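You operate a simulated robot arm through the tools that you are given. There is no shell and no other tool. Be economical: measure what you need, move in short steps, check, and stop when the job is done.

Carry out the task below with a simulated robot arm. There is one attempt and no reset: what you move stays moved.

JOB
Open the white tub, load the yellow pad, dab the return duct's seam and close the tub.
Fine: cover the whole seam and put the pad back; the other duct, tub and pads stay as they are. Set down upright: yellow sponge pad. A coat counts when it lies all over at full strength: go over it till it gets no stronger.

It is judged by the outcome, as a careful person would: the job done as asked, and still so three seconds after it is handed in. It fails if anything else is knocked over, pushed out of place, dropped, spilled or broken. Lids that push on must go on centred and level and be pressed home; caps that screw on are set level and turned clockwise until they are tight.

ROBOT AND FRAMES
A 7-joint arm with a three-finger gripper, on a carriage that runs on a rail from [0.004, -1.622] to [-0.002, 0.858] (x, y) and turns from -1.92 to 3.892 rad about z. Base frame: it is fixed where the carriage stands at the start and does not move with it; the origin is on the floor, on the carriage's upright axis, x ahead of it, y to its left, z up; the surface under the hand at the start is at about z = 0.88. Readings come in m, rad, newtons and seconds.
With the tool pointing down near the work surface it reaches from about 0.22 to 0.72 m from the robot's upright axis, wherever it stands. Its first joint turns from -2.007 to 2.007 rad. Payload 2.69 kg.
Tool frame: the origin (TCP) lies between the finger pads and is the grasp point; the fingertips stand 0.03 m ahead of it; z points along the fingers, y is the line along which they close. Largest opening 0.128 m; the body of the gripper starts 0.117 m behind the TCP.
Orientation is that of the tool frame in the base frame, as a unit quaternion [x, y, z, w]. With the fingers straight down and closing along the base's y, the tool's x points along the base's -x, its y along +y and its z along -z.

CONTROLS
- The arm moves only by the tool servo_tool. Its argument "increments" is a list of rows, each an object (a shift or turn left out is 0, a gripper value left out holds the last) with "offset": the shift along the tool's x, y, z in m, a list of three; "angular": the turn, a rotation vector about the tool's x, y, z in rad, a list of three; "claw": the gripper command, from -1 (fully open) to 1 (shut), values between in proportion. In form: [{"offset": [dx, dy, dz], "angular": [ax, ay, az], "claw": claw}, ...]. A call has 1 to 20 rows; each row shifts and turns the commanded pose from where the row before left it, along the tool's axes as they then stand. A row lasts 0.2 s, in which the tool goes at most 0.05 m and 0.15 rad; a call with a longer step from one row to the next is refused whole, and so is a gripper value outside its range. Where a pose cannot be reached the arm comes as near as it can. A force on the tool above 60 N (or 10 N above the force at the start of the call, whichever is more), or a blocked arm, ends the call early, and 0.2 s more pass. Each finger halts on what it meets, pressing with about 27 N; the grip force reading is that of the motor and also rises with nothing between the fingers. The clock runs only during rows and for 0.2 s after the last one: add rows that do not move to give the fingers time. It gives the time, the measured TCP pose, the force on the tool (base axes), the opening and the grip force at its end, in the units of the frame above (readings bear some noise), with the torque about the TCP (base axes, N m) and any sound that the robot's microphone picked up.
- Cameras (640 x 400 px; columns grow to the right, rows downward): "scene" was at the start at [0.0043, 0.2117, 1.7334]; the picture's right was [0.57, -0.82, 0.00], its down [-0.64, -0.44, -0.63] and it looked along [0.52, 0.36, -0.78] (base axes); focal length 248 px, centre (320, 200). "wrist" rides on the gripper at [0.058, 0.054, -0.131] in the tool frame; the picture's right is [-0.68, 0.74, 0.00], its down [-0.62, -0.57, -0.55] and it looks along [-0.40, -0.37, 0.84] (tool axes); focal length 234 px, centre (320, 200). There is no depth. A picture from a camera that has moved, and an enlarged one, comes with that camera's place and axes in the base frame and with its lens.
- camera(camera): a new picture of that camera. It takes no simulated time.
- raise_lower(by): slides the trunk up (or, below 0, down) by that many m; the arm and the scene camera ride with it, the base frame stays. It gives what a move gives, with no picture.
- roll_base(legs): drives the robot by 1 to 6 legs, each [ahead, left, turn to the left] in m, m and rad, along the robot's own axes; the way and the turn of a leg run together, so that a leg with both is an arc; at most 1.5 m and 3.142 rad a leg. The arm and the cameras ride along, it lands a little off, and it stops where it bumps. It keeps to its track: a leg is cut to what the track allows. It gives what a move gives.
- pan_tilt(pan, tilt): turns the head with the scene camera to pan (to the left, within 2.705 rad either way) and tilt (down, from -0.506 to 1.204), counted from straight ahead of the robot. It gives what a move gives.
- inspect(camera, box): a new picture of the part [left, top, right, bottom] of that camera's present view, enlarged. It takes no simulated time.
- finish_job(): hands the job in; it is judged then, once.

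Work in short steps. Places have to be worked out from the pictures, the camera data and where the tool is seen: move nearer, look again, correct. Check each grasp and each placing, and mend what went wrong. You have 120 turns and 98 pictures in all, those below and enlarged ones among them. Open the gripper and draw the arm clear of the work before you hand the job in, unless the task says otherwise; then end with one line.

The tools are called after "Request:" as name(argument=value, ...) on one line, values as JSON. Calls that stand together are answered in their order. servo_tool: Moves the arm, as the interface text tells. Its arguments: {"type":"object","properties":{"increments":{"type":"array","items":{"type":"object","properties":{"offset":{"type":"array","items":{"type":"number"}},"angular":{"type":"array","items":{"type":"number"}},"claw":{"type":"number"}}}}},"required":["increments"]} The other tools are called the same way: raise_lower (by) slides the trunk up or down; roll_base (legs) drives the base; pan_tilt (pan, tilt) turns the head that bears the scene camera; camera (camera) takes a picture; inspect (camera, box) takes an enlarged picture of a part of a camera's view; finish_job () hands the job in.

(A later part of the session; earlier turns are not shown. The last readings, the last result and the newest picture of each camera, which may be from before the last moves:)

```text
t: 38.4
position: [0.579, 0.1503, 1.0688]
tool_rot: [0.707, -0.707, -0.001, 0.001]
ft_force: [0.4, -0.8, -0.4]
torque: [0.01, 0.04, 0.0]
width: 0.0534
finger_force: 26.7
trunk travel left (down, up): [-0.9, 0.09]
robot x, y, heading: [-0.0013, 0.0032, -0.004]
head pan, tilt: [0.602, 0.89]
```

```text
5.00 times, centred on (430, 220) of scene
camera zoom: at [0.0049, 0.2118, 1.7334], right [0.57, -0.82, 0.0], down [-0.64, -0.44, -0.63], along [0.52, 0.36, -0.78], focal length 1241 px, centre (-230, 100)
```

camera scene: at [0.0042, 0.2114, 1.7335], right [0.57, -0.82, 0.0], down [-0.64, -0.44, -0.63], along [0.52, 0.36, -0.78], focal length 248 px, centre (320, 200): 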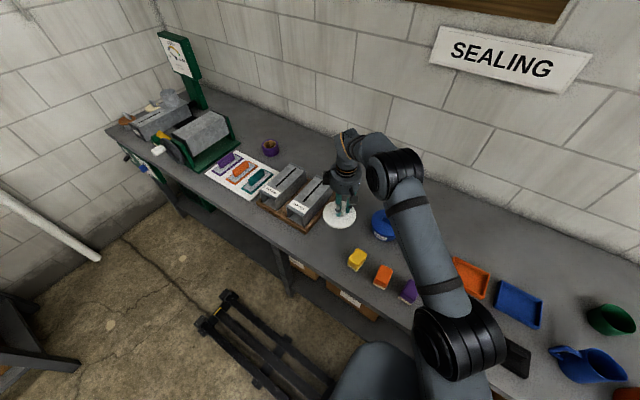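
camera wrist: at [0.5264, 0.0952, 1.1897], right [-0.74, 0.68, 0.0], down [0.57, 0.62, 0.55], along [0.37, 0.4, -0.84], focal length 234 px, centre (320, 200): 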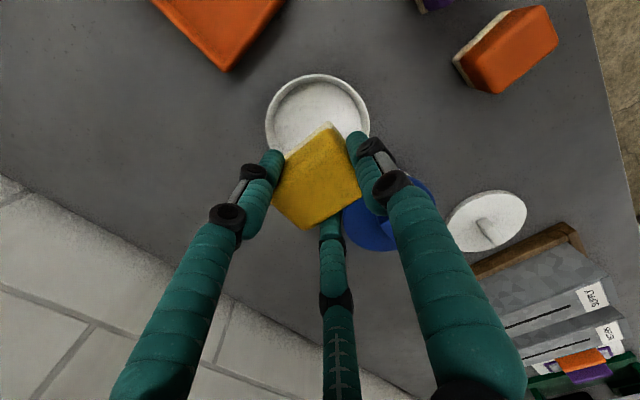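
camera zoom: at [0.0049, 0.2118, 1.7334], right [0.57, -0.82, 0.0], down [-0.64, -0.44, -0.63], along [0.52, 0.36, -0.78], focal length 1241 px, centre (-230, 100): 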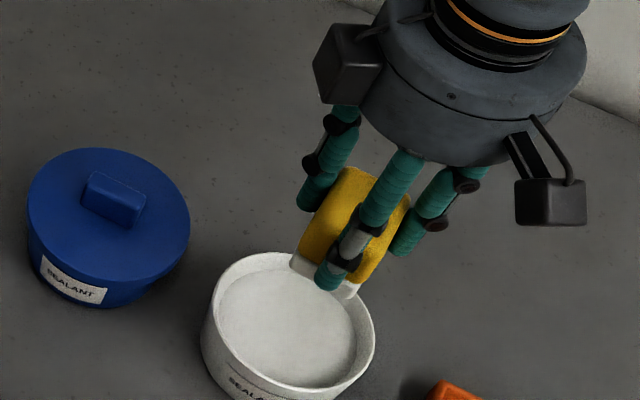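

Sponge is coated. Raise well clear, then drive the carriage 0.45 m left toward the ducts.

Request:
servo_tool(increments=[{"offset": [0, 0.015, -0.045]}, {"offset": [0, 0.015, -0.045]}, {"offset": [0, 0.015, -0.045]}, {}])

Request:
roll_base(legs=[[0, 0.45, 0]])

Request:
camera(camera="scene")

Request:
camera(camera="wrist")

```text
t: 39.4
position: [0.5362, 0.1512, 1.2029]
tool_rot: [-0.707, 0.707, 0.001, -0.001]
ft_force: [0.8, 0.7, -1.1]
torque: [0.0, 0.02, -0.02]
width: 0.0538
finger_force: 27.2
trunk travel left (down, up): [-0.9, 0.09]
robot x, y, heading: [-0.0018, 0.0016, -0.005]
head pan, tilt: [0.602, 0.89]
```

```text
t: 42.1
position: [0.5344, 0.6029, 1.202]
tool_rot: [-0.707, 0.707, 0.0, 0.0]
ft_force: [0.2, -0.2, -1.1]
torque: [0.01, 0.0, 0.03]
width: 0.0538
finger_force: 27.2
trunk travel left (down, up): [-0.9, 0.09]
robot x, y, heading: [-0.0019, 0.4533, -0.0]
head pan, tilt: [0.602, 0.89]
```

```text
59 pictures are left
camera scene: at [0.0034, 0.6651, 1.7334], right [0.57, -0.82, 0.0], down [-0.64, -0.44, -0.63], along [0.52, 0.36, -0.78], focal length 248 px, centre (320, 200)
```

scene: 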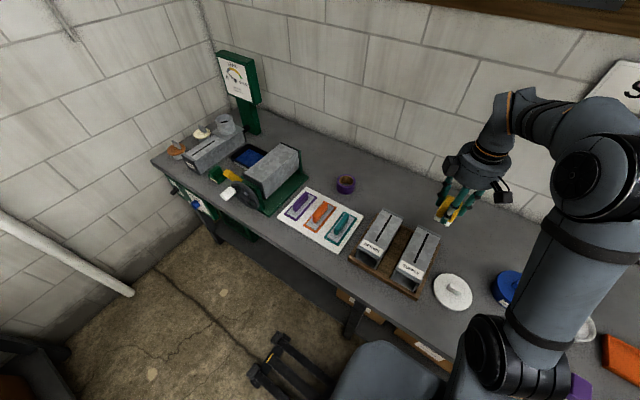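

```text
58 pictures are left
camera wrist: at [0.4816, 0.5467, 1.3337], right [-0.74, 0.68, 0.0], down [0.57, 0.61, 0.55], along [0.37, 0.4, -0.84], focal length 234 px, centre (320, 200)
```

wrist: 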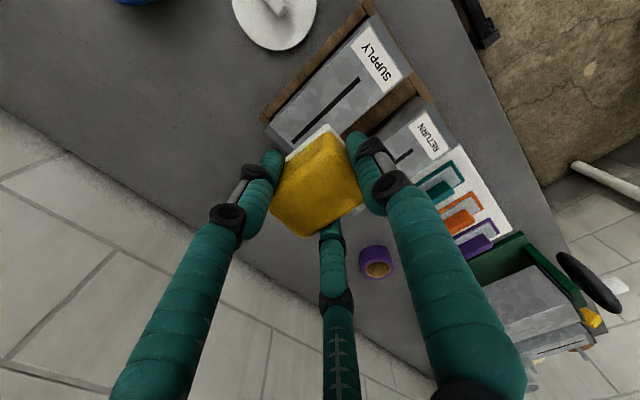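

Zoom on the return duct's seam from this nearer spot to triangulate it.

Request:
inspect(camera="scene", box=[340, 190, 460, 300])

```text
3.64 times, centred on (400, 245) of scene
camera zoom: at [0.0034, 0.6651, 1.7334], right [0.57, -0.82, 0.0], down [-0.64, -0.44, -0.63], along [0.52, 0.36, -0.78], focal length 902 px, centre (29, 36)
```

zoom: 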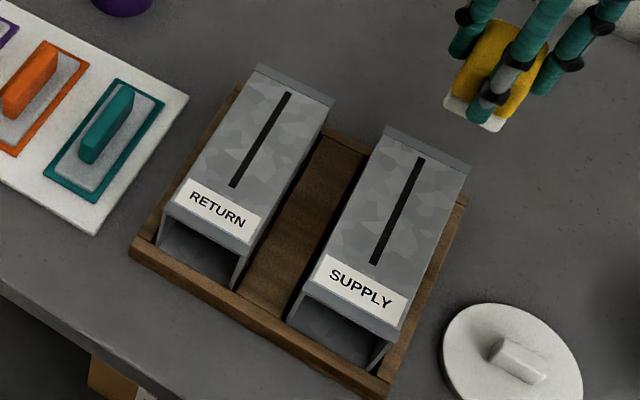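

Seam triangulates to x 0.468–0.600, y≈0.749, z≈0.973. Move above the near end and descend to just above it.

Request:
servo_tool(increments=[{"offset": [-0.0365, 0.0128, 0]}, {"offset": [-0.0365, 0.0128, 0]}, {"offset": [-0.0365, 0.0128, 0]}, {"offset": [-0.0365, 0.0128, 0]}, {}, {"offset": [0, 0, 0.04]}, {"offset": [0, 0, 0.04]}, {"offset": [0, 0, 0.04]}, {"offset": [0, 0, 0.03]}, {}])

Request:
inspect(camera="scene", box=[340, 190, 460, 300])

Request:
camera(camera="wrist")

```text
t: 44.3
position: [0.483, 0.7503, 1.053]
tool_rot: [-0.706, 0.708, 0.0, 0.0]
ft_force: [0.5, 0.4, -0.8]
torque: [0.01, -0.03, 0.0]
width: 0.0539
finger_force: 26.8
trunk travel left (down, up): [-0.9, 0.09]
robot x, y, heading: [-0.0036, 0.4544, -0.004]
head pan, tilt: [0.602, 0.89]
```

```text
3.64 times, centred on (400, 245) of scene
camera zoom: at [0.0029, 0.6644, 1.7335], right [0.57, -0.82, 0.0], down [-0.64, -0.44, -0.63], along [0.52, 0.36, -0.78], focal length 902 px, centre (29, 36)
```

zoom: 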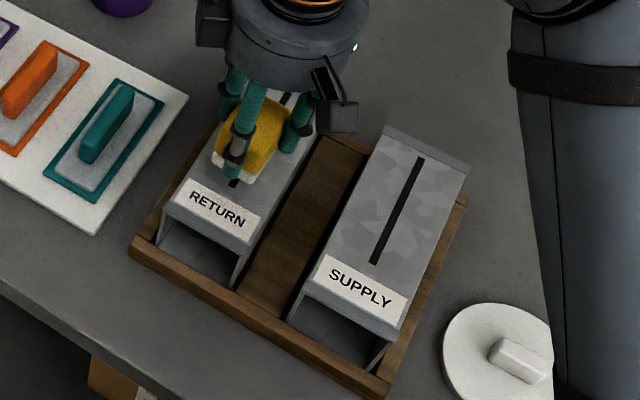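

```text
55 pictures are left
camera wrist: at [0.4298, 0.6937, 1.1834], right [-0.73, 0.68, 0.0], down [0.57, 0.61, 0.55], along [0.37, 0.4, -0.84], focal length 234 px, centre (320, 200)
```

wrist: 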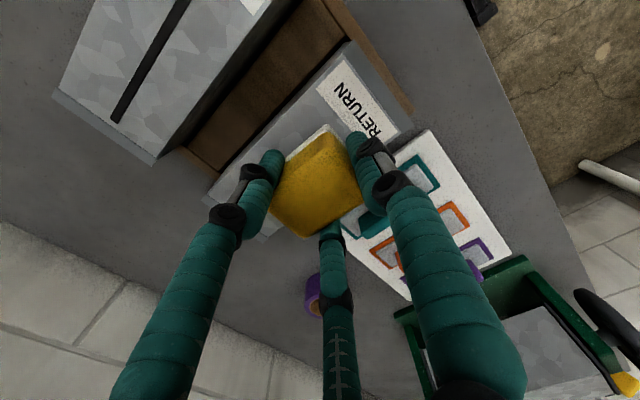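

The pad's near edge would just reach the seam's end; shift 6 mm toward −x and lower in steps to contact.

Request:
servo_tool(increments=[{"offset": [0.001, 0.007, 0.01]}, {"offset": [0, 0, 0.008]}, {}])

Request:
servo_tool(increments=[{"offset": [0, 0, 0.004]}, {"offset": [0, 0, 0.004]}, {}])

```text
t: 45.1
position: [0.4759, 0.7487, 1.0345]
tool_rot: [-0.706, 0.708, 0.0, 0.0]
ft_force: [-0.2, 0.2, -1.3]
torque: [0.03, -0.02, -0.01]
width: 0.0538
finger_force: 27.4
trunk travel left (down, up): [-0.9, 0.09]
robot x, y, heading: [0.0016, 0.4543, 0.0]
head pan, tilt: [0.602, 0.89]
```

```text
t: 45.9
position: [0.4774, 0.749, 1.0265]
tool_rot: [-0.706, 0.708, 0.0, 0.001]
ft_force: [-0.2, 0.0, -0.3]
torque: [0.02, 0.0, 0.0]
width: 0.0536
finger_force: 27.0
trunk travel left (down, up): [-0.9, 0.09]
robot x, y, heading: [-0.0039, 0.4535, -0.001]
head pan, tilt: [0.602, 0.89]
```

No contact yet; continue by 2–3 mm.

Request:
servo_tool(increments=[{"offset": [0, 0, 0.003]}, {}])

Request:
servo_tool(increments=[{"offset": [0, 0, 0.002]}, {}])

Request:
servo_tool(increments=[{"offset": [0, 0, 0.001]}, {}])

Request:
inspect(camera="scene", box=[340, 190, 460, 300])

```text
t: 46.5
position: [0.4775, 0.7481, 1.0232]
tool_rot: [-0.706, 0.708, 0.0, 0.0]
ft_force: [-0.9, -0.8, -1.3]
torque: [0.01, 0.02, 0.0]
width: 0.0535
finger_force: 26.6
trunk travel left (down, up): [-0.9, 0.09]
robot x, y, heading: [-0.0021, 0.4518, 0.001]
head pan, tilt: [0.602, 0.89]
```

```text
t: 47.1
position: [0.4769, 0.7487, 1.0226]
tool_rot: [-0.706, 0.708, 0.0, 0.002]
ft_force: [1.2, -1.1, 4.8]
torque: [-0.07, -0.21, -0.03]
width: 0.0534
finger_force: 26.9
trunk travel left (down, up): [-0.9, 0.09]
robot x, y, heading: [0.0003, 0.4516, -0.003]
head pan, tilt: [0.602, 0.89]
```

```text
t: 47.7
position: [0.4773, 0.748, 1.0225]
tool_rot: [0.707, -0.707, 0.001, -0.002]
ft_force: [2.7, -2.0, 15.2]
torque: [-0.16, -0.33, -0.02]
width: 0.0537
finger_force: 26.9
trunk travel left (down, up): [-0.9, 0.09]
robot x, y, heading: [-0.0022, 0.4537, -0.001]
head pan, tilt: [0.602, 0.89]
```

```text
3.64 times, centred on (400, 245) of scene
camera zoom: at [0.002, 0.6635, 1.7338], right [0.57, -0.82, 0.0], down [-0.64, -0.44, -0.63], along [0.52, 0.36, -0.78], focal length 902 px, centre (29, 36)
```

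zoom: 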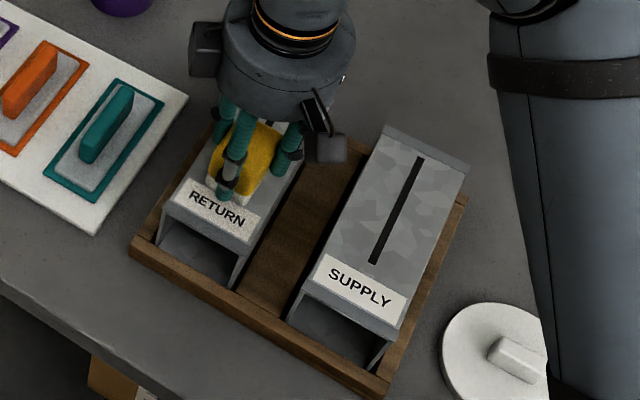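

Contact at 15 N. Now dab along the seam: lift 10 mm, step 35 mm along +x, press, thrice to reach the far end.

Request:
servo_tool(increments=[{}, {"offset": [0, 0, -0.012]}, {"offset": [0, -0.035, 0]}, {"offset": [0, 0, 0.012]}, {}, {}, {"offset": [0, 0, -0.012]}, {"offset": [0, -0.035, 0]}, {"offset": [0, 0, 0.012]}, {}, {}, {"offset": [0, 0, -0.012]}, {"offset": [0, -0.033, 0]}, {"offset": [0, 0, 0.012]}, {}, {}])

Request:
inspect(camera="scene", box=[340, 190, 460, 300])

```text
t: 51.1
position: [0.5803, 0.748, 1.0226]
tool_rot: [-0.707, 0.707, 0.0, 0.001]
ft_force: [-2.5, -0.8, 8.0]
torque: [-0.05, -0.02, -0.06]
width: 0.0538
finger_force: 26.7
trunk travel left (down, up): [-0.9, 0.09]
robot x, y, heading: [0.0002, 0.4531, -0.004]
head pan, tilt: [0.602, 0.89]
```

```text
3.64 times, centred on (400, 245) of scene
camera zoom: at [0.0017, 0.6643, 1.7336], right [0.57, -0.82, 0.0], down [-0.64, -0.44, -0.63], along [0.52, 0.36, -0.78], focal length 902 px, centre (29, 36)
```

zoom: 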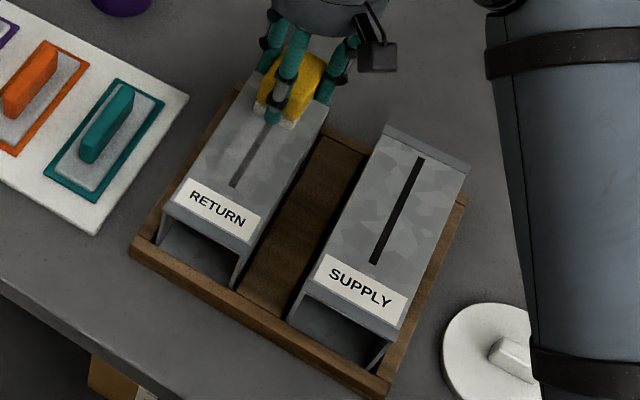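

The seam turned from black to grey where dabbed — partial strength. Go back over with a reverse pass.

Request:
servo_tool(increments=[{"offset": [0, 0, -0.012]}, {"offset": [0, 0, 0.012]}, {}, {}, {"offset": [0, 0, -0.012]}, {"offset": [0, 0.033, 0]}, {"offset": [0, 0, 0.012]}, {}, {}, {"offset": [0, 0, -0.012]}, {"offset": [0, 0.035, 0]}, {"offset": [0, 0, 0.012]}, {}, {}, {"offset": [0, 0, -0.012]}, {"offset": [0, 0.037, 0]}, {"offset": [0, 0, 0.012]}, {}, {}])

Request:
servo_tool(increments=[{"offset": [0, 0, -0.04]}, {"offset": [0, 0, -0.04]}, {"offset": [-0.04, -0.03, -0.02]}, {"offset": [-0.04, -0.03, 0]}, {"offset": [0, -0.04, 0]}, {}])

Request:
inspect(camera="scene", box=[355, 200, 415, 250])

```text
t: 55.1
position: [0.4751, 0.7477, 1.0216]
tool_rot: [-0.707, 0.707, 0.0, 0.002]
ft_force: [0.1, 1.4, 11.2]
torque: [-0.02, -0.04, -0.04]
width: 0.0535
finger_force: 27.3
trunk travel left (down, up): [-0.9, 0.09]
robot x, y, heading: [-0.0034, 0.4547, -0.003]
head pan, tilt: [0.602, 0.89]
```

```text
refused: row 3 steps farther than a row can; nothing moved
```

```text
8.00 times, centred on (385, 225) of scene
camera zoom: at [0.002, 0.6643, 1.7336], right [0.57, -0.82, 0.0], down [-0.64, -0.44, -0.63], along [0.52, 0.36, -0.78], focal length 1985 px, centre (-200, 0)
```

zoom: 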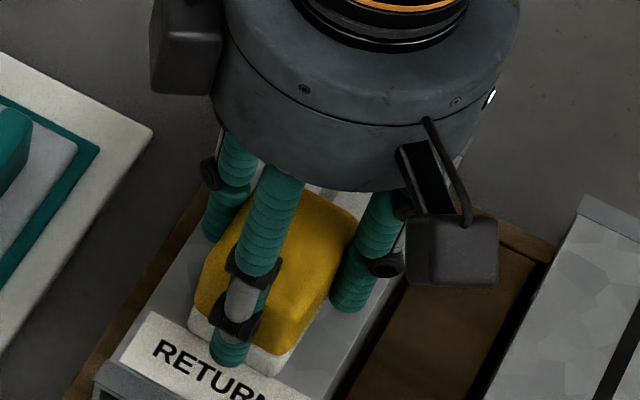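

Lift and move aside to view the whole seam.

Request:
servo_tool(increments=[{"offset": [0, 0, -0.04]}, {"offset": [0, 0, -0.04]}, {"offset": [0, -0.045, 0]}, {"offset": [0, -0.045, 0]}, {"offset": [0.045, 0, 0]}, {"offset": [0.045, 0, 0]}, {"offset": [0.045, 0, 0]}, {}])

Request:
inspect(camera="scene", box=[365, 200, 425, 250])

```text
t: 56.9
position: [0.565, 0.6157, 1.0999]
tool_rot: [-0.707, 0.707, -0.001, -0.002]
ft_force: [0.0, -0.1, 0.0]
torque: [-0.01, 0.0, -0.04]
width: 0.0532
finger_force: 26.9
trunk travel left (down, up): [-0.9, 0.09]
robot x, y, heading: [-0.0002, 0.4574, -0.001]
head pan, tilt: [0.602, 0.89]
```

```text
8.00 times, centred on (395, 225) of scene
camera zoom: at [0.0038, 0.6668, 1.7332], right [0.57, -0.82, 0.0], down [-0.64, -0.44, -0.63], along [0.52, 0.35, -0.78], focal length 1985 px, centre (-280, 0)
```

zoom: 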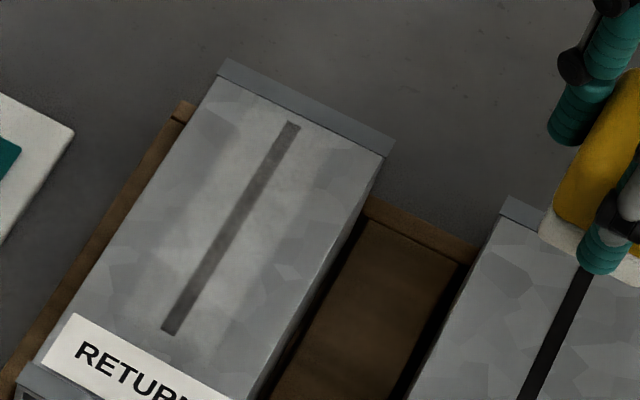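

The coat is still translucent, ends a bit weaker. Another pass, with double dabs at each spot and slightly past the ends.

Request:
servo_tool(increments=[{"offset": [-0.0443, 0, 0]}, {"offset": [-0.0443, 0, 0]}, {"offset": [-0.0443, 0, 0]}, {"offset": [0, 0.046, 0]}, {"offset": [0, 0.046, 0]}, {"offset": [0, 0, 0.034]}, {"offset": [0, 0, 0.033]}, {"offset": [0, 0, 0.012]}, {}, {"offset": [0, 0, -0.012]}, {"offset": [0, 0, 0.012]}, {}, {}])

Request:
servo_tool(increments=[{"offset": [0, 0, -0.012]}, {"offset": [0, -0.03, 0]}, {"offset": [0, 0, 0.012]}, {}, {"offset": [0, 0, -0.012]}, {"offset": [0, 0, 0.012]}, {}, {"offset": [0, 0, -0.012]}, {"offset": [0, -0.03, 0]}, {"offset": [0, 0, 0.012]}, {}, {"offset": [0, 0, -0.012]}, {"offset": [0, 0, 0.012]}, {}])

Request:
servo_tool(increments=[{"offset": [0, 0, -0.012]}, {"offset": [0, -0.03, 0]}, {"offset": [0, 0, 0.012]}, {}, {"offset": [0, 0, -0.012]}, {"offset": [0, 0, 0.012]}, {}, {"offset": [0, 0, -0.012]}, {"offset": [0, -0.022, 0]}, {"offset": [0, 0, 0.012]}, {}, {"offset": [0, 0, -0.012]}, {"offset": [0, 0, 0.012]}, {}])

Request:
servo_tool(increments=[{"offset": [0, 0, -0.04]}, {"offset": [0, 0, -0.04]}, {"offset": [0.045, 0, 0]}, {"offset": [0.045, 0, 0]}, {"offset": [0.045, 0, 0]}, {}])

Request:
inspect(camera="scene", box=[365, 200, 425, 250])

```text
t: 59.7
position: [0.4731, 0.748, 1.0214]
tool_rot: [-0.707, 0.707, -0.001, 0.0]
ft_force: [0.1, 0.3, -1.5]
torque: [-0.03, 0.02, -0.04]
width: 0.0534
finger_force: 27.6
trunk travel left (down, up): [-0.9, 0.09]
robot x, y, heading: [0.0015, 0.4494, -0.006]
head pan, tilt: [0.602, 0.89]
```

```text
t: 62.7
position: [0.535, 0.7473, 1.0225]
tool_rot: [-0.706, 0.708, -0.001, -0.001]
ft_force: [0.7, -0.1, -1.1]
torque: [0.04, -0.03, 0.02]
width: 0.0535
finger_force: 27.4
trunk travel left (down, up): [-0.9, 0.09]
robot x, y, heading: [-0.0013, 0.4541, 0.002]
head pan, tilt: [0.602, 0.89]
```

```text
t: 65.7
position: [0.5842, 0.745, 1.0215]
tool_rot: [-0.706, 0.708, 0.0, 0.001]
ft_force: [-0.7, 0.6, 0.0]
torque: [0.01, 0.0, 0.02]
width: 0.0533
finger_force: 27.2
trunk travel left (down, up): [-0.9, 0.09]
robot x, y, heading: [0.0021, 0.4492, -0.002]
head pan, tilt: [0.602, 0.89]
```

```text
t: 67.1
position: [0.584, 0.615, 1.1011]
tool_rot: [0.707, -0.707, 0.001, 0.0]
ft_force: [1.1, 0.7, 0.1]
torque: [-0.07, 0.0, -0.01]
width: 0.0534
finger_force: 27.2
trunk travel left (down, up): [-0.9, 0.09]
robot x, y, heading: [-0.0018, 0.4523, -0.001]
head pan, tilt: [0.602, 0.89]
```

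```text
8.00 times, centred on (395, 225) of scene
camera zoom: at [0.0035, 0.6667, 1.7332], right [0.57, -0.82, 0.0], down [-0.64, -0.44, -0.63], along [0.52, 0.35, -0.78], focal length 1985 px, centre (-280, 0)
```

zoom: 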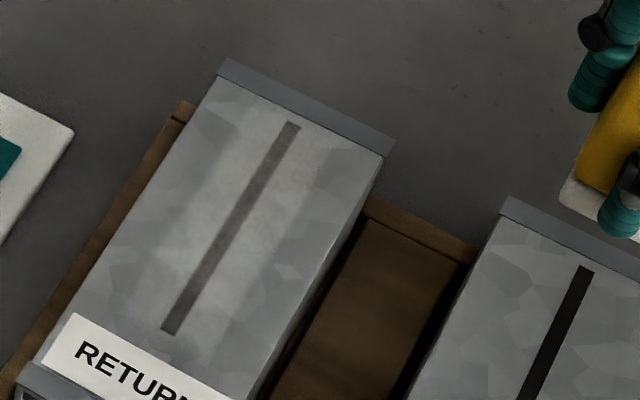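

The readings show ~0 N on that pass, so it barely touched. Redo firmly, pressing ~5 mm deeper, starting at the far end and checking force.

Request:
servo_tool(increments=[{"offset": [-0.0447, 0, 0]}, {"offset": [-0.0447, 0, 0]}, {"offset": [-0.0446, 0, 0]}, {"offset": [0, 0, 0.034]}, {"offset": [0, 0, 0.034]}, {"offset": [0, 0, 0.015]}, {}, {}])

```text
t: 68.9
position: [0.5852, 0.7465, 1.0179]
tool_rot: [0.708, -0.706, 0.001, -0.004]
ft_force: [2.4, 3.6, 22.7]
torque: [0.05, -0.51, 0.01]
width: 0.0536
finger_force: 27.0
trunk travel left (down, up): [-0.9, 0.09]
robot x, y, heading: [-0.0005, 0.4542, 0.004]
head pan, tilt: [0.602, 0.89]
```

Firm contact, 23 N. Dab back toward the near end at this depth.

Request:
servo_tool(increments=[{"offset": [0, 0, -0.015]}, {"offset": [0, 0, 0.015]}, {}, {"offset": [0, 0, -0.015]}, {"offset": [0, 0.028, 0]}, {"offset": [0, 0, 0.015]}, {}, {"offset": [0, 0, -0.015]}, {"offset": [0, 0, 0.015]}, {}, {"offset": [0, 0, -0.015]}, {"offset": [0, 0.028, 0]}, {"offset": [0, 0, 0.015]}, {}, {"offset": [0, 0, -0.015]}, {"offset": [0, 0, 0.015]}, {}, {}])

Request:
servo_tool(increments=[{"offset": [0, 0, -0.015]}, {"offset": [0, 0.028, 0]}, {"offset": [0, 0, 0.015]}, {}, {"offset": [0, 0, -0.015]}, {"offset": [0, 0, 0.015]}, {}, {"offset": [0, 0, -0.015]}, {"offset": [0, 0.028, 0]}, {"offset": [0, 0, 0.015]}, {}, {"offset": [0, 0, -0.015]}, {"offset": [0, 0, 0.015]}, {}, {}])

Request:
servo_tool(increments=[{"offset": [0, 0, -0.04]}, {"offset": [0, 0, -0.04]}, {"offset": [0, -0.045, 0]}, {"offset": [0, -0.045, 0]}, {"offset": [0.045, 0, 0]}, {"offset": [0.045, 0, 0]}, {"offset": [0.045, 0, 0]}, {}])

Request:
inspect(camera="scene", box=[365, 200, 425, 250])

```text
t: 72.7
position: [0.5298, 0.7462, 1.0185]
tool_rot: [-0.706, 0.708, 0.0, 0.0]
ft_force: [-0.6, 0.0, -0.5]
torque: [-0.01, -0.01, -0.02]
width: 0.0535
finger_force: 26.9
trunk travel left (down, up): [-0.9, 0.09]
robot x, y, heading: [-0.0022, 0.4529, -0.002]
head pan, tilt: [0.602, 0.89]
```

```text
t: 75.9
position: [0.4726, 0.7436, 1.0194]
tool_rot: [-0.706, 0.708, 0.0, 0.001]
ft_force: [1.0, -0.7, 9.8]
torque: [-0.05, -0.16, -0.01]
width: 0.0532
finger_force: 27.2
trunk travel left (down, up): [-0.9, 0.09]
robot x, y, heading: [-0.0036, 0.4523, 0.001]
head pan, tilt: [0.602, 0.89]
```

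```text
t: 77.7
position: [0.5644, 0.6103, 1.0975]
tool_rot: [-0.707, 0.707, -0.001, -0.001]
ft_force: [0.0, 0.2, -1.1]
torque: [-0.03, 0.0, 0.02]
width: 0.0535
finger_force: 27.4
trunk travel left (down, up): [-0.9, 0.09]
robot x, y, heading: [0.0005, 0.454, -0.003]
head pan, tilt: [0.602, 0.89]
```

```text
8.00 times, centred on (395, 225) of scene
camera zoom: at [0.0038, 0.6669, 1.7332], right [0.57, -0.82, 0.0], down [-0.64, -0.44, -0.63], along [0.52, 0.35, -0.78], focal length 1985 px, centre (-280, 0)
```

zoom: 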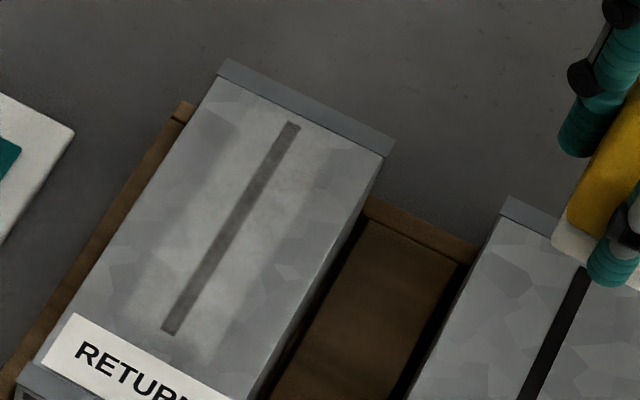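

Some passes had little contact in the middle (pad has crept up a few mm in the grip). Return to mid-seam and seek a measured light press in small steps.

Request:
servo_tool(increments=[{"offset": [-0.045, 0, 0]}, {"offset": [-0.045, 0, 0]}, {"offset": [-0.047, 0, 0]}, {"offset": [0, 0.036, 0]}, {"offset": [0, 0, 0.04]}, {"offset": [0, 0, 0.036]}, {"offset": [0, 0, 0.003]}, {}])

Request:
servo_tool(increments=[{"offset": [0, 0, 0.0015]}, {}])

Request:
servo_tool(increments=[{"offset": [0, 0, 0.0015]}, {}])

```text
t: 79.5
position: [0.5271, 0.7494, 1.0194]
tool_rot: [-0.706, 0.708, -0.001, 0.0]
ft_force: [-0.1, -0.8, 0.2]
torque: [-0.02, -0.01, -0.02]
width: 0.0538
finger_force: 26.8
trunk travel left (down, up): [-0.9, 0.09]
robot x, y, heading: [-0.0015, 0.4535, -0.003]
head pan, tilt: [0.602, 0.89]
```

```text
t: 80.1
position: [0.5267, 0.747, 1.0201]
tool_rot: [-0.707, 0.707, 0.0, 0.001]
ft_force: [-2.2, -0.5, 7.2]
torque: [-0.08, -0.13, -0.05]
width: 0.0537
finger_force: 27.1
trunk travel left (down, up): [-0.9, 0.09]
robot x, y, heading: [0.0012, 0.4529, -0.004]
head pan, tilt: [0.602, 0.89]
```

```text
t: 80.7
position: [0.5271, 0.7487, 1.0197]
tool_rot: [-0.707, 0.707, -0.001, 0.004]
ft_force: [1.6, 1.1, 21.9]
torque: [0.0, -0.07, -0.03]
width: 0.0539
finger_force: 26.9
trunk travel left (down, up): [-0.9, 0.09]
robot x, y, heading: [-0.0008, 0.4531, -0.005]
head pan, tilt: [0.602, 0.89]
```

Good contact (22 N). A few dabs here, then look whether this spot becomes stronger than before.

Request:
servo_tool(increments=[{}, {"offset": [0, 0, -0.012]}, {"offset": [0, 0, 0.012]}, {}, {}, {"offset": [0, 0, -0.012]}, {"offset": [0, 0, 0.012]}, {}, {}, {"offset": [0, 0, -0.04]}, {"offset": [0, 0, -0.04]}, {"offset": [0, -0.04, 0]}, {"offset": [0.045, 0, 0]}, {"offset": [0.045, 0, 0]}, {"offset": [0.045, 0, 0]}, {}])

Request:
inspect(camera="scene", box=[365, 200, 425, 250])

```text
t: 84.1
position: [0.5665, 0.6147, 1.0945]
tool_rot: [-0.706, 0.708, -0.001, -0.001]
ft_force: [0.2, 0.2, -0.6]
torque: [-0.05, 0.01, 0.02]
width: 0.0539
finger_force: 27.6
trunk travel left (down, up): [-0.9, 0.09]
robot x, y, heading: [0.0, 0.4531, -0.001]
head pan, tilt: [0.602, 0.89]
```

```text
8.00 times, centred on (395, 225) of scene
camera zoom: at [0.0034, 0.6669, 1.7332], right [0.57, -0.82, 0.0], down [-0.64, -0.44, -0.63], along [0.52, 0.35, -0.78], focal length 1985 px, centre (-280, 0)
```

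zoom: 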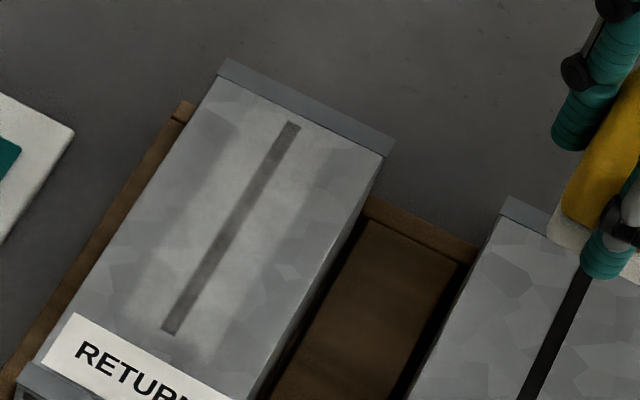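

Little change, so either it's saturated or the pad is spent. Take a tight baseline picture, then reload to find out.

Request:
inspect(camera="scene", box=[380, 212, 408, 244])

Request:
servo_tool(increments=[{"offset": [0, 0, -0.045]}, {"offset": [0, 0, -0.045]}, {"offset": [0, 0.01, -0.02]}, {}])

Request:
roll_base(legs=[[0, -0.45, 0]])

```text
12.50 times, centred on (394, 228) of scene
camera zoom: at [0.0034, 0.6669, 1.7332], right [0.57, -0.82, 0.0], down [-0.64, -0.44, -0.63], along [0.52, 0.35, -0.78], focal length 3102 px, centre (-605, -150)
```

zoom: 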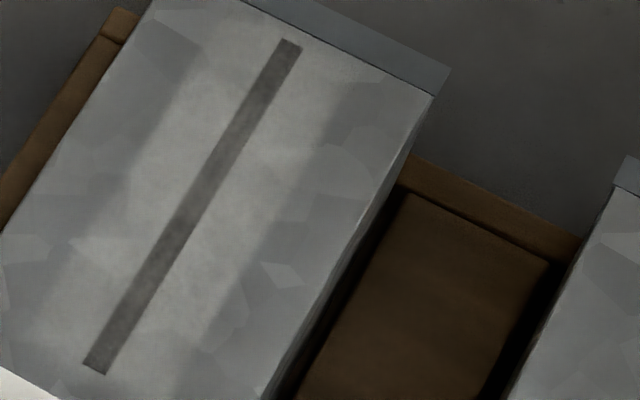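

```text
t: 85.1
position: [0.557, 0.613, 1.2065]
tool_rot: [-0.706, 0.708, 0.0, 0.001]
ft_force: [0.8, -0.2, -1.1]
torque: [-0.04, 0.06, -0.02]
width: 0.0541
finger_force: 27.1
trunk travel left (down, up): [-0.9, 0.09]
robot x, y, heading: [0.0009, 0.454, 0.002]
head pan, tilt: [0.602, 0.89]
```

```text
t: 87.8
position: [0.5557, 0.1751, 1.2061]
tool_rot: [0.711, -0.703, -0.001, 0.001]
ft_force: [0.5, -0.5, -0.1]
torque: [0.03, -0.02, -0.01]
width: 0.0538
finger_force: 27.4
trunk travel left (down, up): [-0.9, 0.09]
robot x, y, heading: [0.0017, 0.0099, 0.01]
head pan, tilt: [0.602, 0.89]
```

Position over the tub, descend to just over the sealant, and step down.

Request:
servo_tool(increments=[{"offset": [0.026, -0.0235, 0]}, {}, {"offset": [0, 0, 0.045]}, {"offset": [0, 0, 0.045]}, {"offset": [0, 0, 0.045]}, {"offset": [0, 0, 0.045]}, {"offset": [0, 0, 0.045]}, {}])

Request:
inspect(camera="scene", box=[380, 190, 480, 270])

```text
t: 89.6
position: [0.5772, 0.1483, 0.9824]
tool_rot: [0.711, -0.703, 0.0, -0.001]
ft_force: [-1.0, -0.4, -0.5]
torque: [-0.01, -0.05, 0.02]
width: 0.0537
finger_force: 27.4
trunk travel left (down, up): [-0.9, 0.09]
robot x, y, heading: [0.0006, 0.0101, 0.013]
head pan, tilt: [0.602, 0.89]
```

```text
5.00 times, centred on (430, 230) of scene
camera zoom: at [0.0011, 0.2207, 1.7335], right [0.58, -0.82, 0.0], down [-0.64, -0.45, -0.63], along [0.52, 0.36, -0.78], focal length 1241 px, centre (-230, 50)
```

zoom: 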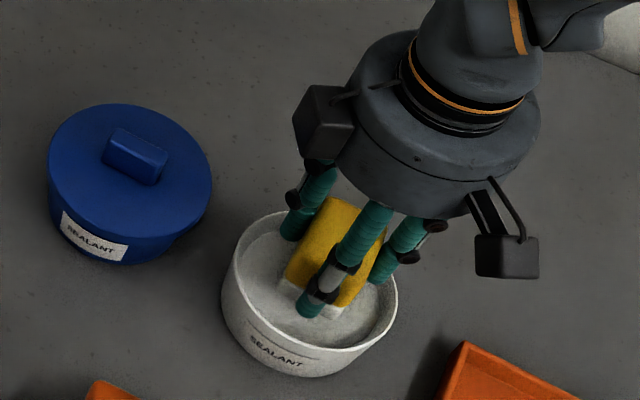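

Well centred. Step down until contact.

Request:
servo_tool(increments=[{"offset": [0, 0, 0.006]}, {"offset": [0, 0, 0.005]}, {}])

Request:
servo_tool(increments=[{"offset": [0, 0, 0.002]}, {}])

Request:
servo_tool(increments=[{"offset": [0, 0, 0.0015]}, {}])

```text
t: 90.4
position: [0.5776, 0.1484, 0.9717]
tool_rot: [0.711, -0.704, 0.0, 0.0]
ft_force: [1.0, 0.0, -1.4]
torque: [0.02, -0.03, -0.02]
width: 0.0542
finger_force: 26.4
trunk travel left (down, up): [-0.9, 0.09]
robot x, y, heading: [-0.0015, 0.011, 0.01]
head pan, tilt: [0.602, 0.89]
```

```text
t: 91.0
position: [0.5788, 0.149, 0.969]
tool_rot: [0.711, -0.703, 0.0, 0.001]
ft_force: [1.0, 0.0, -1.6]
torque: [-0.01, 0.02, 0.03]
width: 0.0538
finger_force: 26.6
trunk travel left (down, up): [-0.9, 0.09]
robot x, y, heading: [-0.0001, 0.0066, 0.008]
head pan, tilt: [0.602, 0.89]
```

```text
t: 91.6
position: [0.5783, 0.1499, 0.968]
tool_rot: [0.71, -0.704, 0.0, 0.0]
ft_force: [-0.1, -0.4, -1.0]
torque: [-0.01, 0.0, -0.01]
width: 0.0539
finger_force: 26.9
trunk travel left (down, up): [-0.9, 0.09]
robot x, y, heading: [0.0019, 0.0123, 0.013]
head pan, tilt: [0.602, 0.89]
```

Not quite there; continue stepping.

Request:
servo_tool(increments=[{"offset": [0, 0, 0.002]}, {}])

Request:
servo_tool(increments=[{"offset": [0, 0, 0.0015]}, {}])

Request:
servo_tool(increments=[{"offset": [0, 0, 0.001]}, {}, {}, {}])

```text
t: 92.2
position: [0.578, 0.15, 0.9672]
tool_rot: [0.711, -0.704, 0.001, -0.002]
ft_force: [1.0, -1.7, 14.7]
torque: [-0.08, -0.21, -0.06]
width: 0.0539
finger_force: 27.1
trunk travel left (down, up): [-0.9, 0.09]
robot x, y, heading: [-0.0011, 0.0076, 0.013]
head pan, tilt: [0.602, 0.89]
```

```text
t: 92.8
position: [0.5777, 0.1493, 0.9653]
tool_rot: [0.712, -0.703, 0.001, -0.002]
ft_force: [3.1, -1.3, 22.0]
torque: [0.04, -0.52, -0.01]
width: 0.0539
finger_force: 27.0
trunk travel left (down, up): [-0.9, 0.09]
robot x, y, heading: [-0.0008, 0.0101, 0.01]
head pan, tilt: [0.602, 0.89]
```

```text
t: 93.8
position: [0.5786, 0.151, 0.9633]
tool_rot: [0.711, -0.703, 0.0, -0.001]
ft_force: [3.9, 0.2, 21.9]
torque: [0.04, -0.58, 0.03]
width: 0.0537
finger_force: 26.7
trunk travel left (down, up): [-0.9, 0.09]
robot x, y, heading: [0.0027, 0.0081, 0.019]
head pan, tilt: [0.602, 0.89]
```

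Loaded (slips at ~22 N, so I'll stay below that). Lift, drive back to the duct with a small heading correction.

Request:
servo_tool(increments=[{"offset": [0, 0, -0.02]}, {"offset": [0, 0, -0.045]}, {"offset": [0, 0.01, -0.045]}, {"offset": [0, 0.01, -0.045]}, {"offset": [0, 0.02, -0.045]}, {"offset": [0, 0, -0.04]}, {}])

Request:
roll_base(legs=[[0, 0.44, -0.01]])

```text
t: 95.4
position: [0.538, 0.1535, 1.2033]
tool_rot: [0.711, -0.703, 0.001, 0.001]
ft_force: [0.4, -0.3, -0.3]
torque: [0.03, 0.0, 0.04]
width: 0.0534
finger_force: 27.0
trunk travel left (down, up): [-0.9, 0.09]
robot x, y, heading: [0.0008, 0.006, 0.01]
head pan, tilt: [0.602, 0.89]
```

```text
t: 98.1
position: [0.5384, 0.5826, 1.2036]
tool_rot: [-0.706, 0.708, 0.0, 0.0]
ft_force: [-0.3, 0.4, -1.7]
torque: [0.0, -0.01, -0.03]
width: 0.0536
finger_force: 27.0
trunk travel left (down, up): [-0.9, 0.09]
robot x, y, heading: [0.0021, 0.4482, -0.002]
head pan, tilt: [0.602, 0.89]
```

Go to the near end of the seam and descend to just above contact.

Request:
servo_tool(increments=[{"offset": [-0.0414, 0.0155, 0]}, {"offset": [-0.0414, 0.0155, 0]}, {"offset": [-0.0414, 0.0155, 0]}, {"offset": [-0.0414, 0.0155, 0]}, {}, {"offset": [0, 0, 0.045]}, {"offset": [0, 0, 0.045]}, {"offset": [0, 0, 0.045]}, {"offset": [0, 0, 0.04]}, {}])

Request:
servo_tool(increments=[{"offset": [0, 0, 0.006]}, {"offset": [0, 0, 0.003]}, {}])

Request:
servo_tool(increments=[{"offset": [0, 0, 0.002]}, {}])

Request:
servo_tool(increments=[{"offset": [0, 0, 0.001]}, {}])

```text
t: 100.3
position: [0.4779, 0.7477, 1.0286]
tool_rot: [-0.706, 0.709, 0.0, 0.0]
ft_force: [0.2, -1.4, -0.7]
torque: [0.01, -0.01, 0.0]
width: 0.0534
finger_force: 27.0
trunk travel left (down, up): [-0.9, 0.09]
robot x, y, heading: [-0.0021, 0.4453, -0.006]
head pan, tilt: [0.602, 0.89]
```

```text
t: 101.1
position: [0.4779, 0.7494, 1.0198]
tool_rot: [-0.705, 0.709, 0.0, 0.0]
ft_force: [-0.8, -0.6, -1.2]
torque: [0.0, -0.02, 0.0]
width: 0.0535
finger_force: 27.0
trunk travel left (down, up): [-0.9, 0.09]
robot x, y, heading: [-0.0037, 0.4456, -0.003]
head pan, tilt: [0.602, 0.89]
```

```text
t: 101.7
position: [0.4795, 0.7474, 1.0174]
tool_rot: [-0.705, 0.709, 0.0, 0.0]
ft_force: [0.6, -0.2, 0.4]
torque: [0.01, -0.01, 0.04]
width: 0.0531
finger_force: 27.1
trunk travel left (down, up): [-0.9, 0.09]
robot x, y, heading: [-0.0053, 0.4483, -0.0]
head pan, tilt: [0.602, 0.89]
```

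```text
t: 102.3
position: [0.4778, 0.7491, 1.0155]
tool_rot: [-0.705, 0.709, 0.0, 0.0]
ft_force: [-0.5, -0.3, -0.8]
torque: [0.01, 0.02, 0.0]
width: 0.0532
finger_force: 27.2
trunk travel left (down, up): [-0.9, 0.09]
robot x, y, heading: [-0.0044, 0.4423, -0.001]
head pan, tilt: [0.602, 0.89]
```

Continue seeking contact in 1 mm steps.

Request:
servo_tool(increments=[{"offset": [0, 0, 0.001]}, {}])

Request:
servo_tool(increments=[{"offset": [0, 0, 0.001]}, {}])

Request:
servo_tool(increments=[{"offset": [0, 0, 0.001]}, {}])

```text
t: 102.9
position: [0.4782, 0.7471, 1.0158]
tool_rot: [-0.707, 0.707, 0.0, -0.001]
ft_force: [0.0, 0.0, -1.0]
torque: [0.0, -0.03, 0.01]
width: 0.0534
finger_force: 27.3
trunk travel left (down, up): [-0.9, 0.09]
robot x, y, heading: [-0.0, 0.4466, -0.005]
head pan, tilt: [0.602, 0.89]
```

```text
t: 103.5
position: [0.4774, 0.7482, 1.0153]
tool_rot: [-0.706, 0.708, 0.0, 0.001]
ft_force: [-0.3, 0.0, 6.4]
torque: [-0.02, -0.23, 0.02]
width: 0.0534
finger_force: 27.2
trunk travel left (down, up): [-0.9, 0.09]
robot x, y, heading: [-0.004, 0.4456, -0.005]
head pan, tilt: [0.602, 0.89]
```

```text
t: 104.1
position: [0.4777, 0.7469, 1.0149]
tool_rot: [-0.706, 0.708, 0.0, 0.002]
ft_force: [1.1, 1.9, 18.0]
torque: [-0.07, -0.27, 0.03]
width: 0.0532
finger_force: 27.0
trunk travel left (down, up): [-0.9, 0.09]
robot x, y, heading: [-0.0051, 0.4492, 0.002]
head pan, tilt: [0.602, 0.89]
```

18 N contact. Dab forward along the seam to x≈0.577, single dabs with dwell, monitoring force.

Request:
servo_tool(increments=[{}, {"offset": [0, 0, -0.01]}, {"offset": [0, -0.033, 0]}, {"offset": [0, 0, 0.01]}, {}, {}])

Request:
servo_tool(increments=[{"offset": [0, 0, -0.01]}, {"offset": [0, -0.033, 0]}, {"offset": [0, 0, 0.01]}, {}, {}])

Request:
servo_tool(increments=[{"offset": [0, 0, -0.01]}, {"offset": [0, -0.033, 0]}, {"offset": [0, 0, 0.01]}, {}, {}])

Request:
inspect(camera="scene", box=[370, 200, 420, 250])

```text
t: 105.5
position: [0.5098, 0.7477, 1.0159]
tool_rot: [-0.706, 0.709, 0.0, 0.001]
ft_force: [0.0, -1.0, 16.4]
torque: [-0.08, -0.21, -0.01]
width: 0.0533
finger_force: 26.7
trunk travel left (down, up): [-0.9, 0.09]
robot x, y, heading: [0.0017, 0.453, -0.005]
head pan, tilt: [0.602, 0.89]
```

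```text
t: 106.7
position: [0.5442, 0.7469, 1.0152]
tool_rot: [-0.706, 0.708, 0.0, 0.001]
ft_force: [0.1, -1.9, 13.9]
torque: [-0.08, -0.14, 0.03]
width: 0.0533
finger_force: 27.6
trunk travel left (down, up): [-0.9, 0.09]
robot x, y, heading: [0.0023, 0.4451, -0.006]
head pan, tilt: [0.602, 0.89]
```

```text
t: 107.9
position: [0.5763, 0.7469, 1.0143]
tool_rot: [-0.706, 0.709, -0.002, 0.0]
ft_force: [-0.5, -0.1, 4.0]
torque: [0.01, -0.14, 0.0]
width: 0.0535
finger_force: 26.7
trunk travel left (down, up): [-0.9, 0.09]
robot x, y, heading: [-0.0013, 0.4485, -0.004]
head pan, tilt: [0.602, 0.89]
```

```text
8.00 times, centred on (395, 225) of scene
camera zoom: at [0.0029, 0.6592, 1.7335], right [0.56, -0.83, 0.0], down [-0.64, -0.44, -0.63], along [0.52, 0.35, -0.78], focal length 1985 px, centre (-280, 0)
```

zoom: 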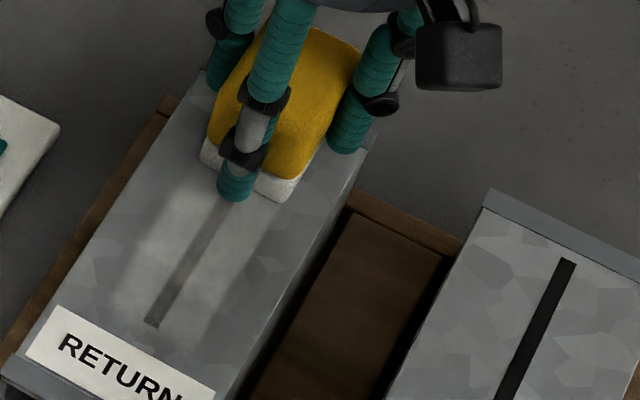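

The reload made a clear difference: stronger coat. Press the far end properly and dab back.

Request:
servo_tool(increments=[{"offset": [0, 0, 0.001]}, {}, {"offset": [0, 0, -0.01]}, {"offset": [0, 0, 0.01]}, {}, {}])

Request:
servo_tool(increments=[{"offset": [0, 0, -0.01]}, {"offset": [0, 0.025, 0]}, {"offset": [0, 0, 0.01]}, {}, {}, {"offset": [0, 0, -0.01]}, {"offset": [0, 0.025, 0]}, {"offset": [0, 0, 0.01]}, {}, {}])

Request:
servo_tool(increments=[{"offset": [0, 0, -0.01]}, {"offset": [0, 0.025, 0]}, {"offset": [0, 0, 0.01]}, {}, {}, {"offset": [0, 0, -0.01]}, {"offset": [0, 0.027, 0]}, {"offset": [0, 0, 0.01]}, {}, {}])

Request:
servo_tool(increments=[{"offset": [0, 0, -0.04]}, {"offset": [0, 0, -0.04]}, {"offset": [0, -0.04, 0]}, {"offset": [0, -0.04, 0]}, {"offset": [0.045, 0, 0]}, {"offset": [0.045, 0, 0]}, {"offset": [0.045, 0, 0]}, {}])

Request:
inspect(camera="scene", box=[380, 212, 408, 244])

```text
t: 109.3
position: [0.5752, 0.7475, 1.0149]
tool_rot: [-0.705, 0.709, -0.001, 0.002]
ft_force: [0.1, -0.7, 16.6]
torque: [-0.09, -0.08, -0.06]
width: 0.0534
finger_force: 26.3
trunk travel left (down, up): [-0.9, 0.09]
robot x, y, heading: [-0.0022, 0.4492, -0.001]
head pan, tilt: [0.602, 0.89]
```

```text
t: 111.5
position: [0.5286, 0.7479, 1.0141]
tool_rot: [-0.706, 0.708, -0.001, 0.002]
ft_force: [-0.2, 1.7, 16.1]
torque: [-0.08, -0.07, -0.02]
width: 0.0534
finger_force: 27.5
trunk travel left (down, up): [-0.9, 0.09]
robot x, y, heading: [-0.0024, 0.4477, -0.004]
head pan, tilt: [0.602, 0.89]
```

```text
t: 113.7
position: [0.4751, 0.749, 1.014]
tool_rot: [-0.706, 0.709, 0.001, 0.001]
ft_force: [0.7, 1.0, 6.8]
torque: [-0.01, -0.24, 0.04]
width: 0.0532
finger_force: 27.3
trunk travel left (down, up): [-0.9, 0.09]
robot x, y, heading: [-0.0029, 0.4506, -0.002]
head pan, tilt: [0.602, 0.89]
```

```text
t: 115.5
position: [0.5541, 0.615, 1.0911]
tool_rot: [-0.706, 0.708, -0.001, 0.0]
ft_force: [0.1, 1.4, -0.5]
torque: [0.0, 0.02, 0.04]
width: 0.0531
finger_force: 27.0
trunk travel left (down, up): [-0.9, 0.09]
robot x, y, heading: [-0.0037, 0.4451, -0.004]
head pan, tilt: [0.602, 0.89]
```

```text
12.50 times, centred on (394, 228) of scene
camera zoom: at [0.0044, 0.6614, 1.7332], right [0.56, -0.83, 0.0], down [-0.64, -0.44, -0.63], along [0.52, 0.35, -0.78], focal length 3102 px, centre (-605, -150)
```

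zoom: 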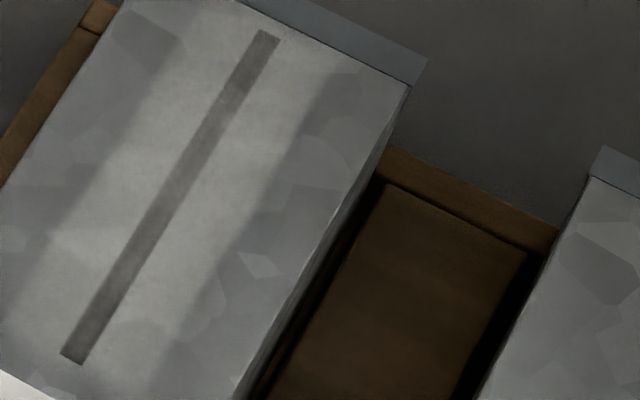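

Stronger again, though ends lag. More loads are needed. From this carriage spot (y≈0.45) the tub is also within reach (0.65 m), so I go there without driving.

Request:
servo_tool(increments=[{"offset": [0, 0, -0.02]}, {"offset": [0.0425, -0.0023, 0]}, {"offset": [0.0425, -0.0023, 0]}, {"offset": [0.0425, -0.0023, 0]}, {"offset": [0.0425, -0.0023, 0]}, {"offset": [0.0425, -0.0023, 0]}, {"offset": [0.0425, -0.0023, 0]}, {"offset": [0.0425, -0.0023, 0]}, {"offset": [0.0425, -0.0023, 0]}, {"offset": [0.0425, -0.0023, 0]}, {"offset": [0.0425, -0.0023, 0]}, {"offset": [0.0425, -0.0023, 0]}, {}, {}])

Request:
camera(camera="wrist")

```text
t: 118.5
position: [0.579, 0.1438, 1.1105]
tool_rot: [-0.706, 0.709, 0.0, 0.001]
ft_force: [-0.1, -0.2, -1.3]
torque: [0.03, 0.05, 0.01]
width: 0.0536
finger_force: 27.0
trunk travel left (down, up): [-0.9, 0.09]
robot x, y, heading: [0.003, 0.4466, 0.002]
head pan, tilt: [0.602, 0.89]
```

```text
43 pictures are left
camera wrist: at [0.5245, 0.0875, 1.241], right [-0.73, 0.68, 0.0], down [0.57, 0.61, 0.55], along [0.37, 0.4, -0.84], focal length 234 px, centre (320, 200)
```

wrist: 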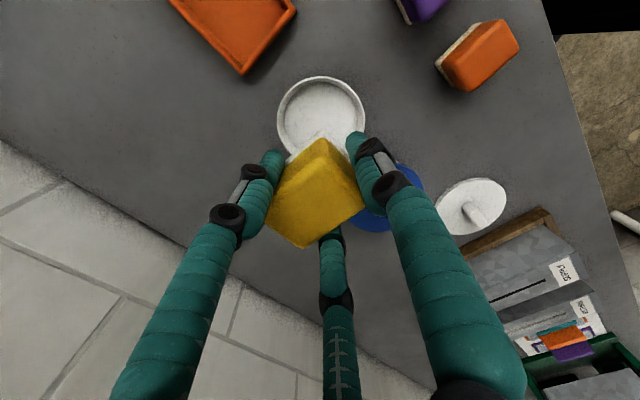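

Slight shift, then descend and step gently into the sealant.

Request:
servo_tool(increments=[{"offset": [-0.004, 0, 0.045]}, {"offset": [0, 0, 0.045]}, {"offset": [0, 0, 0.04]}, {"offset": [0, 0, 0.012]}, {}])

Request:
servo_tool(increments=[{"offset": [0, 0, 0.003]}, {}])

Request:
servo_tool(increments=[{"offset": [0, 0, 0.0015]}, {}])

Request:
servo_tool(increments=[{"offset": [0, 0, 0.001]}, {}])

```text
t: 119.7
position: [0.5772, 0.1495, 0.9694]
tool_rot: [-0.706, 0.708, 0.0, 0.0]
ft_force: [0.4, -0.1, -1.1]
torque: [-0.01, 0.01, 0.02]
width: 0.0531
finger_force: 27.5
trunk travel left (down, up): [-0.9, 0.09]
robot x, y, heading: [-0.0059, 0.4463, -0.006]
head pan, tilt: [0.602, 0.89]
```

```text
t: 120.3
position: [0.578, 0.1483, 0.9659]
tool_rot: [-0.706, 0.708, -0.001, 0.001]
ft_force: [-0.1, -0.3, 0.0]
torque: [-0.02, 0.02, 0.0]
width: 0.0533
finger_force: 27.2
trunk travel left (down, up): [-0.9, 0.09]
robot x, y, heading: [-0.001, 0.4464, -0.005]
head pan, tilt: [0.602, 0.89]
```

```text
t: 120.9
position: [0.5787, 0.1487, 0.9663]
tool_rot: [-0.706, 0.708, 0.0, 0.0]
ft_force: [-0.6, 0.5, -0.6]
torque: [0.03, 0.0, 0.0]
width: 0.0533
finger_force: 27.2
trunk travel left (down, up): [-0.9, 0.09]
robot x, y, heading: [-0.0029, 0.4487, 0.001]
head pan, tilt: [0.602, 0.89]
```

```text
t: 121.5
position: [0.5787, 0.1483, 0.9653]
tool_rot: [-0.706, 0.709, 0.001, 0.0]
ft_force: [0.3, 0.1, -0.6]
torque: [-0.01, 0.01, 0.03]
width: 0.0534
finger_force: 26.6
trunk travel left (down, up): [-0.9, 0.09]
robot x, y, heading: [0.0003, 0.4447, -0.002]
head pan, tilt: [0.602, 0.89]
```

Still no contact; more small steps.

Request:
servo_tool(increments=[{"offset": [0, 0, 0.0015]}, {}])

Request:
servo_tool(increments=[{"offset": [0, 0, 0.001]}, {}])

Request:
servo_tool(increments=[{"offset": [0, 0, 0.001]}, {}, {}])

```text
t: 122.1
position: [0.5775, 0.1501, 0.962]
tool_rot: [-0.706, 0.708, 0.0, 0.001]
ft_force: [-0.2, -0.1, -1.0]
torque: [0.01, -0.03, 0.0]
width: 0.0535
finger_force: 26.4
trunk travel left (down, up): [-0.9, 0.09]
robot x, y, heading: [-0.0005, 0.4475, -0.003]
head pan, tilt: [0.602, 0.89]
```

```text
t: 122.7
position: [0.5776, 0.1501, 0.962]
tool_rot: [-0.706, 0.709, -0.001, 0.0]
ft_force: [0.3, 0.7, 1.7]
torque: [0.02, -0.11, 0.03]
width: 0.0534
finger_force: 26.6
trunk travel left (down, up): [-0.9, 0.09]
robot x, y, heading: [-0.0035, 0.4478, -0.001]
head pan, tilt: [0.602, 0.89]
```

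```text
t: 123.5
position: [0.578, 0.1498, 0.9627]
tool_rot: [-0.706, 0.709, -0.002, 0.0]
ft_force: [2.1, 0.4, 10.2]
torque: [0.04, -0.16, -0.02]
width: 0.0534
finger_force: 26.9
trunk travel left (down, up): [-0.9, 0.09]
robot x, y, heading: [-0.0032, 0.4478, 0.001]
head pan, tilt: [0.602, 0.89]
```

Loaded (10 N). Travel back to the far end of the seam and descend to just above contact.

Request:
servo_tool(increments=[{"offset": [0, 0, -0.03]}, {"offset": [0, 0, -0.04]}, {"offset": [0, 0, -0.04]}, {"offset": [0, 0, -0.04]}, {"offset": [-0.0427, 0, 0]}, {"offset": [-0.0427, 0, 0]}, {"offset": [-0.0427, 0, 0]}, {"offset": [-0.0427, 0, 0]}, {"offset": [-0.0427, 0, 0]}, {"offset": [-0.0427, 0, 0]}, {"offset": [-0.0427, 0, 0]}, {"offset": [-0.0427, 0, 0]}, {"offset": [-0.0427, 0, 0]}, {"offset": [-0.0427, 0, 0]}, {"offset": [-0.0427, 0, 0]}, {"offset": [-0.0427, 0, 0]}, {"offset": [-0.0427, 0, 0]}, {"offset": [-0.0427, 0, 0]}, {}, {}])

Request:
servo_tool(increments=[{"offset": [0, 0, 0.045]}, {"offset": [0, 0, 0.04]}, {"offset": [0, 0, 0.005]}, {}])

```text
t: 127.7
position: [0.581, 0.7477, 1.1121]
tool_rot: [-0.705, 0.709, 0.0, 0.0]
ft_force: [-0.2, 1.0, -0.9]
torque: [-0.04, -0.01, 0.02]
width: 0.0534
finger_force: 27.2
trunk travel left (down, up): [-0.9, 0.09]
robot x, y, heading: [-0.0003, 0.4489, 0.001]
head pan, tilt: [0.602, 0.89]
```

```text
t: 128.7
position: [0.5816, 0.7458, 1.022]
tool_rot: [-0.706, 0.709, 0.0, 0.0]
ft_force: [-0.4, -0.3, -1.6]
torque: [-0.04, 0.02, 0.03]
width: 0.0534
finger_force: 27.1
trunk travel left (down, up): [-0.9, 0.09]
robot x, y, heading: [-0.0011, 0.4531, -0.003]
head pan, tilt: [0.602, 0.89]
```

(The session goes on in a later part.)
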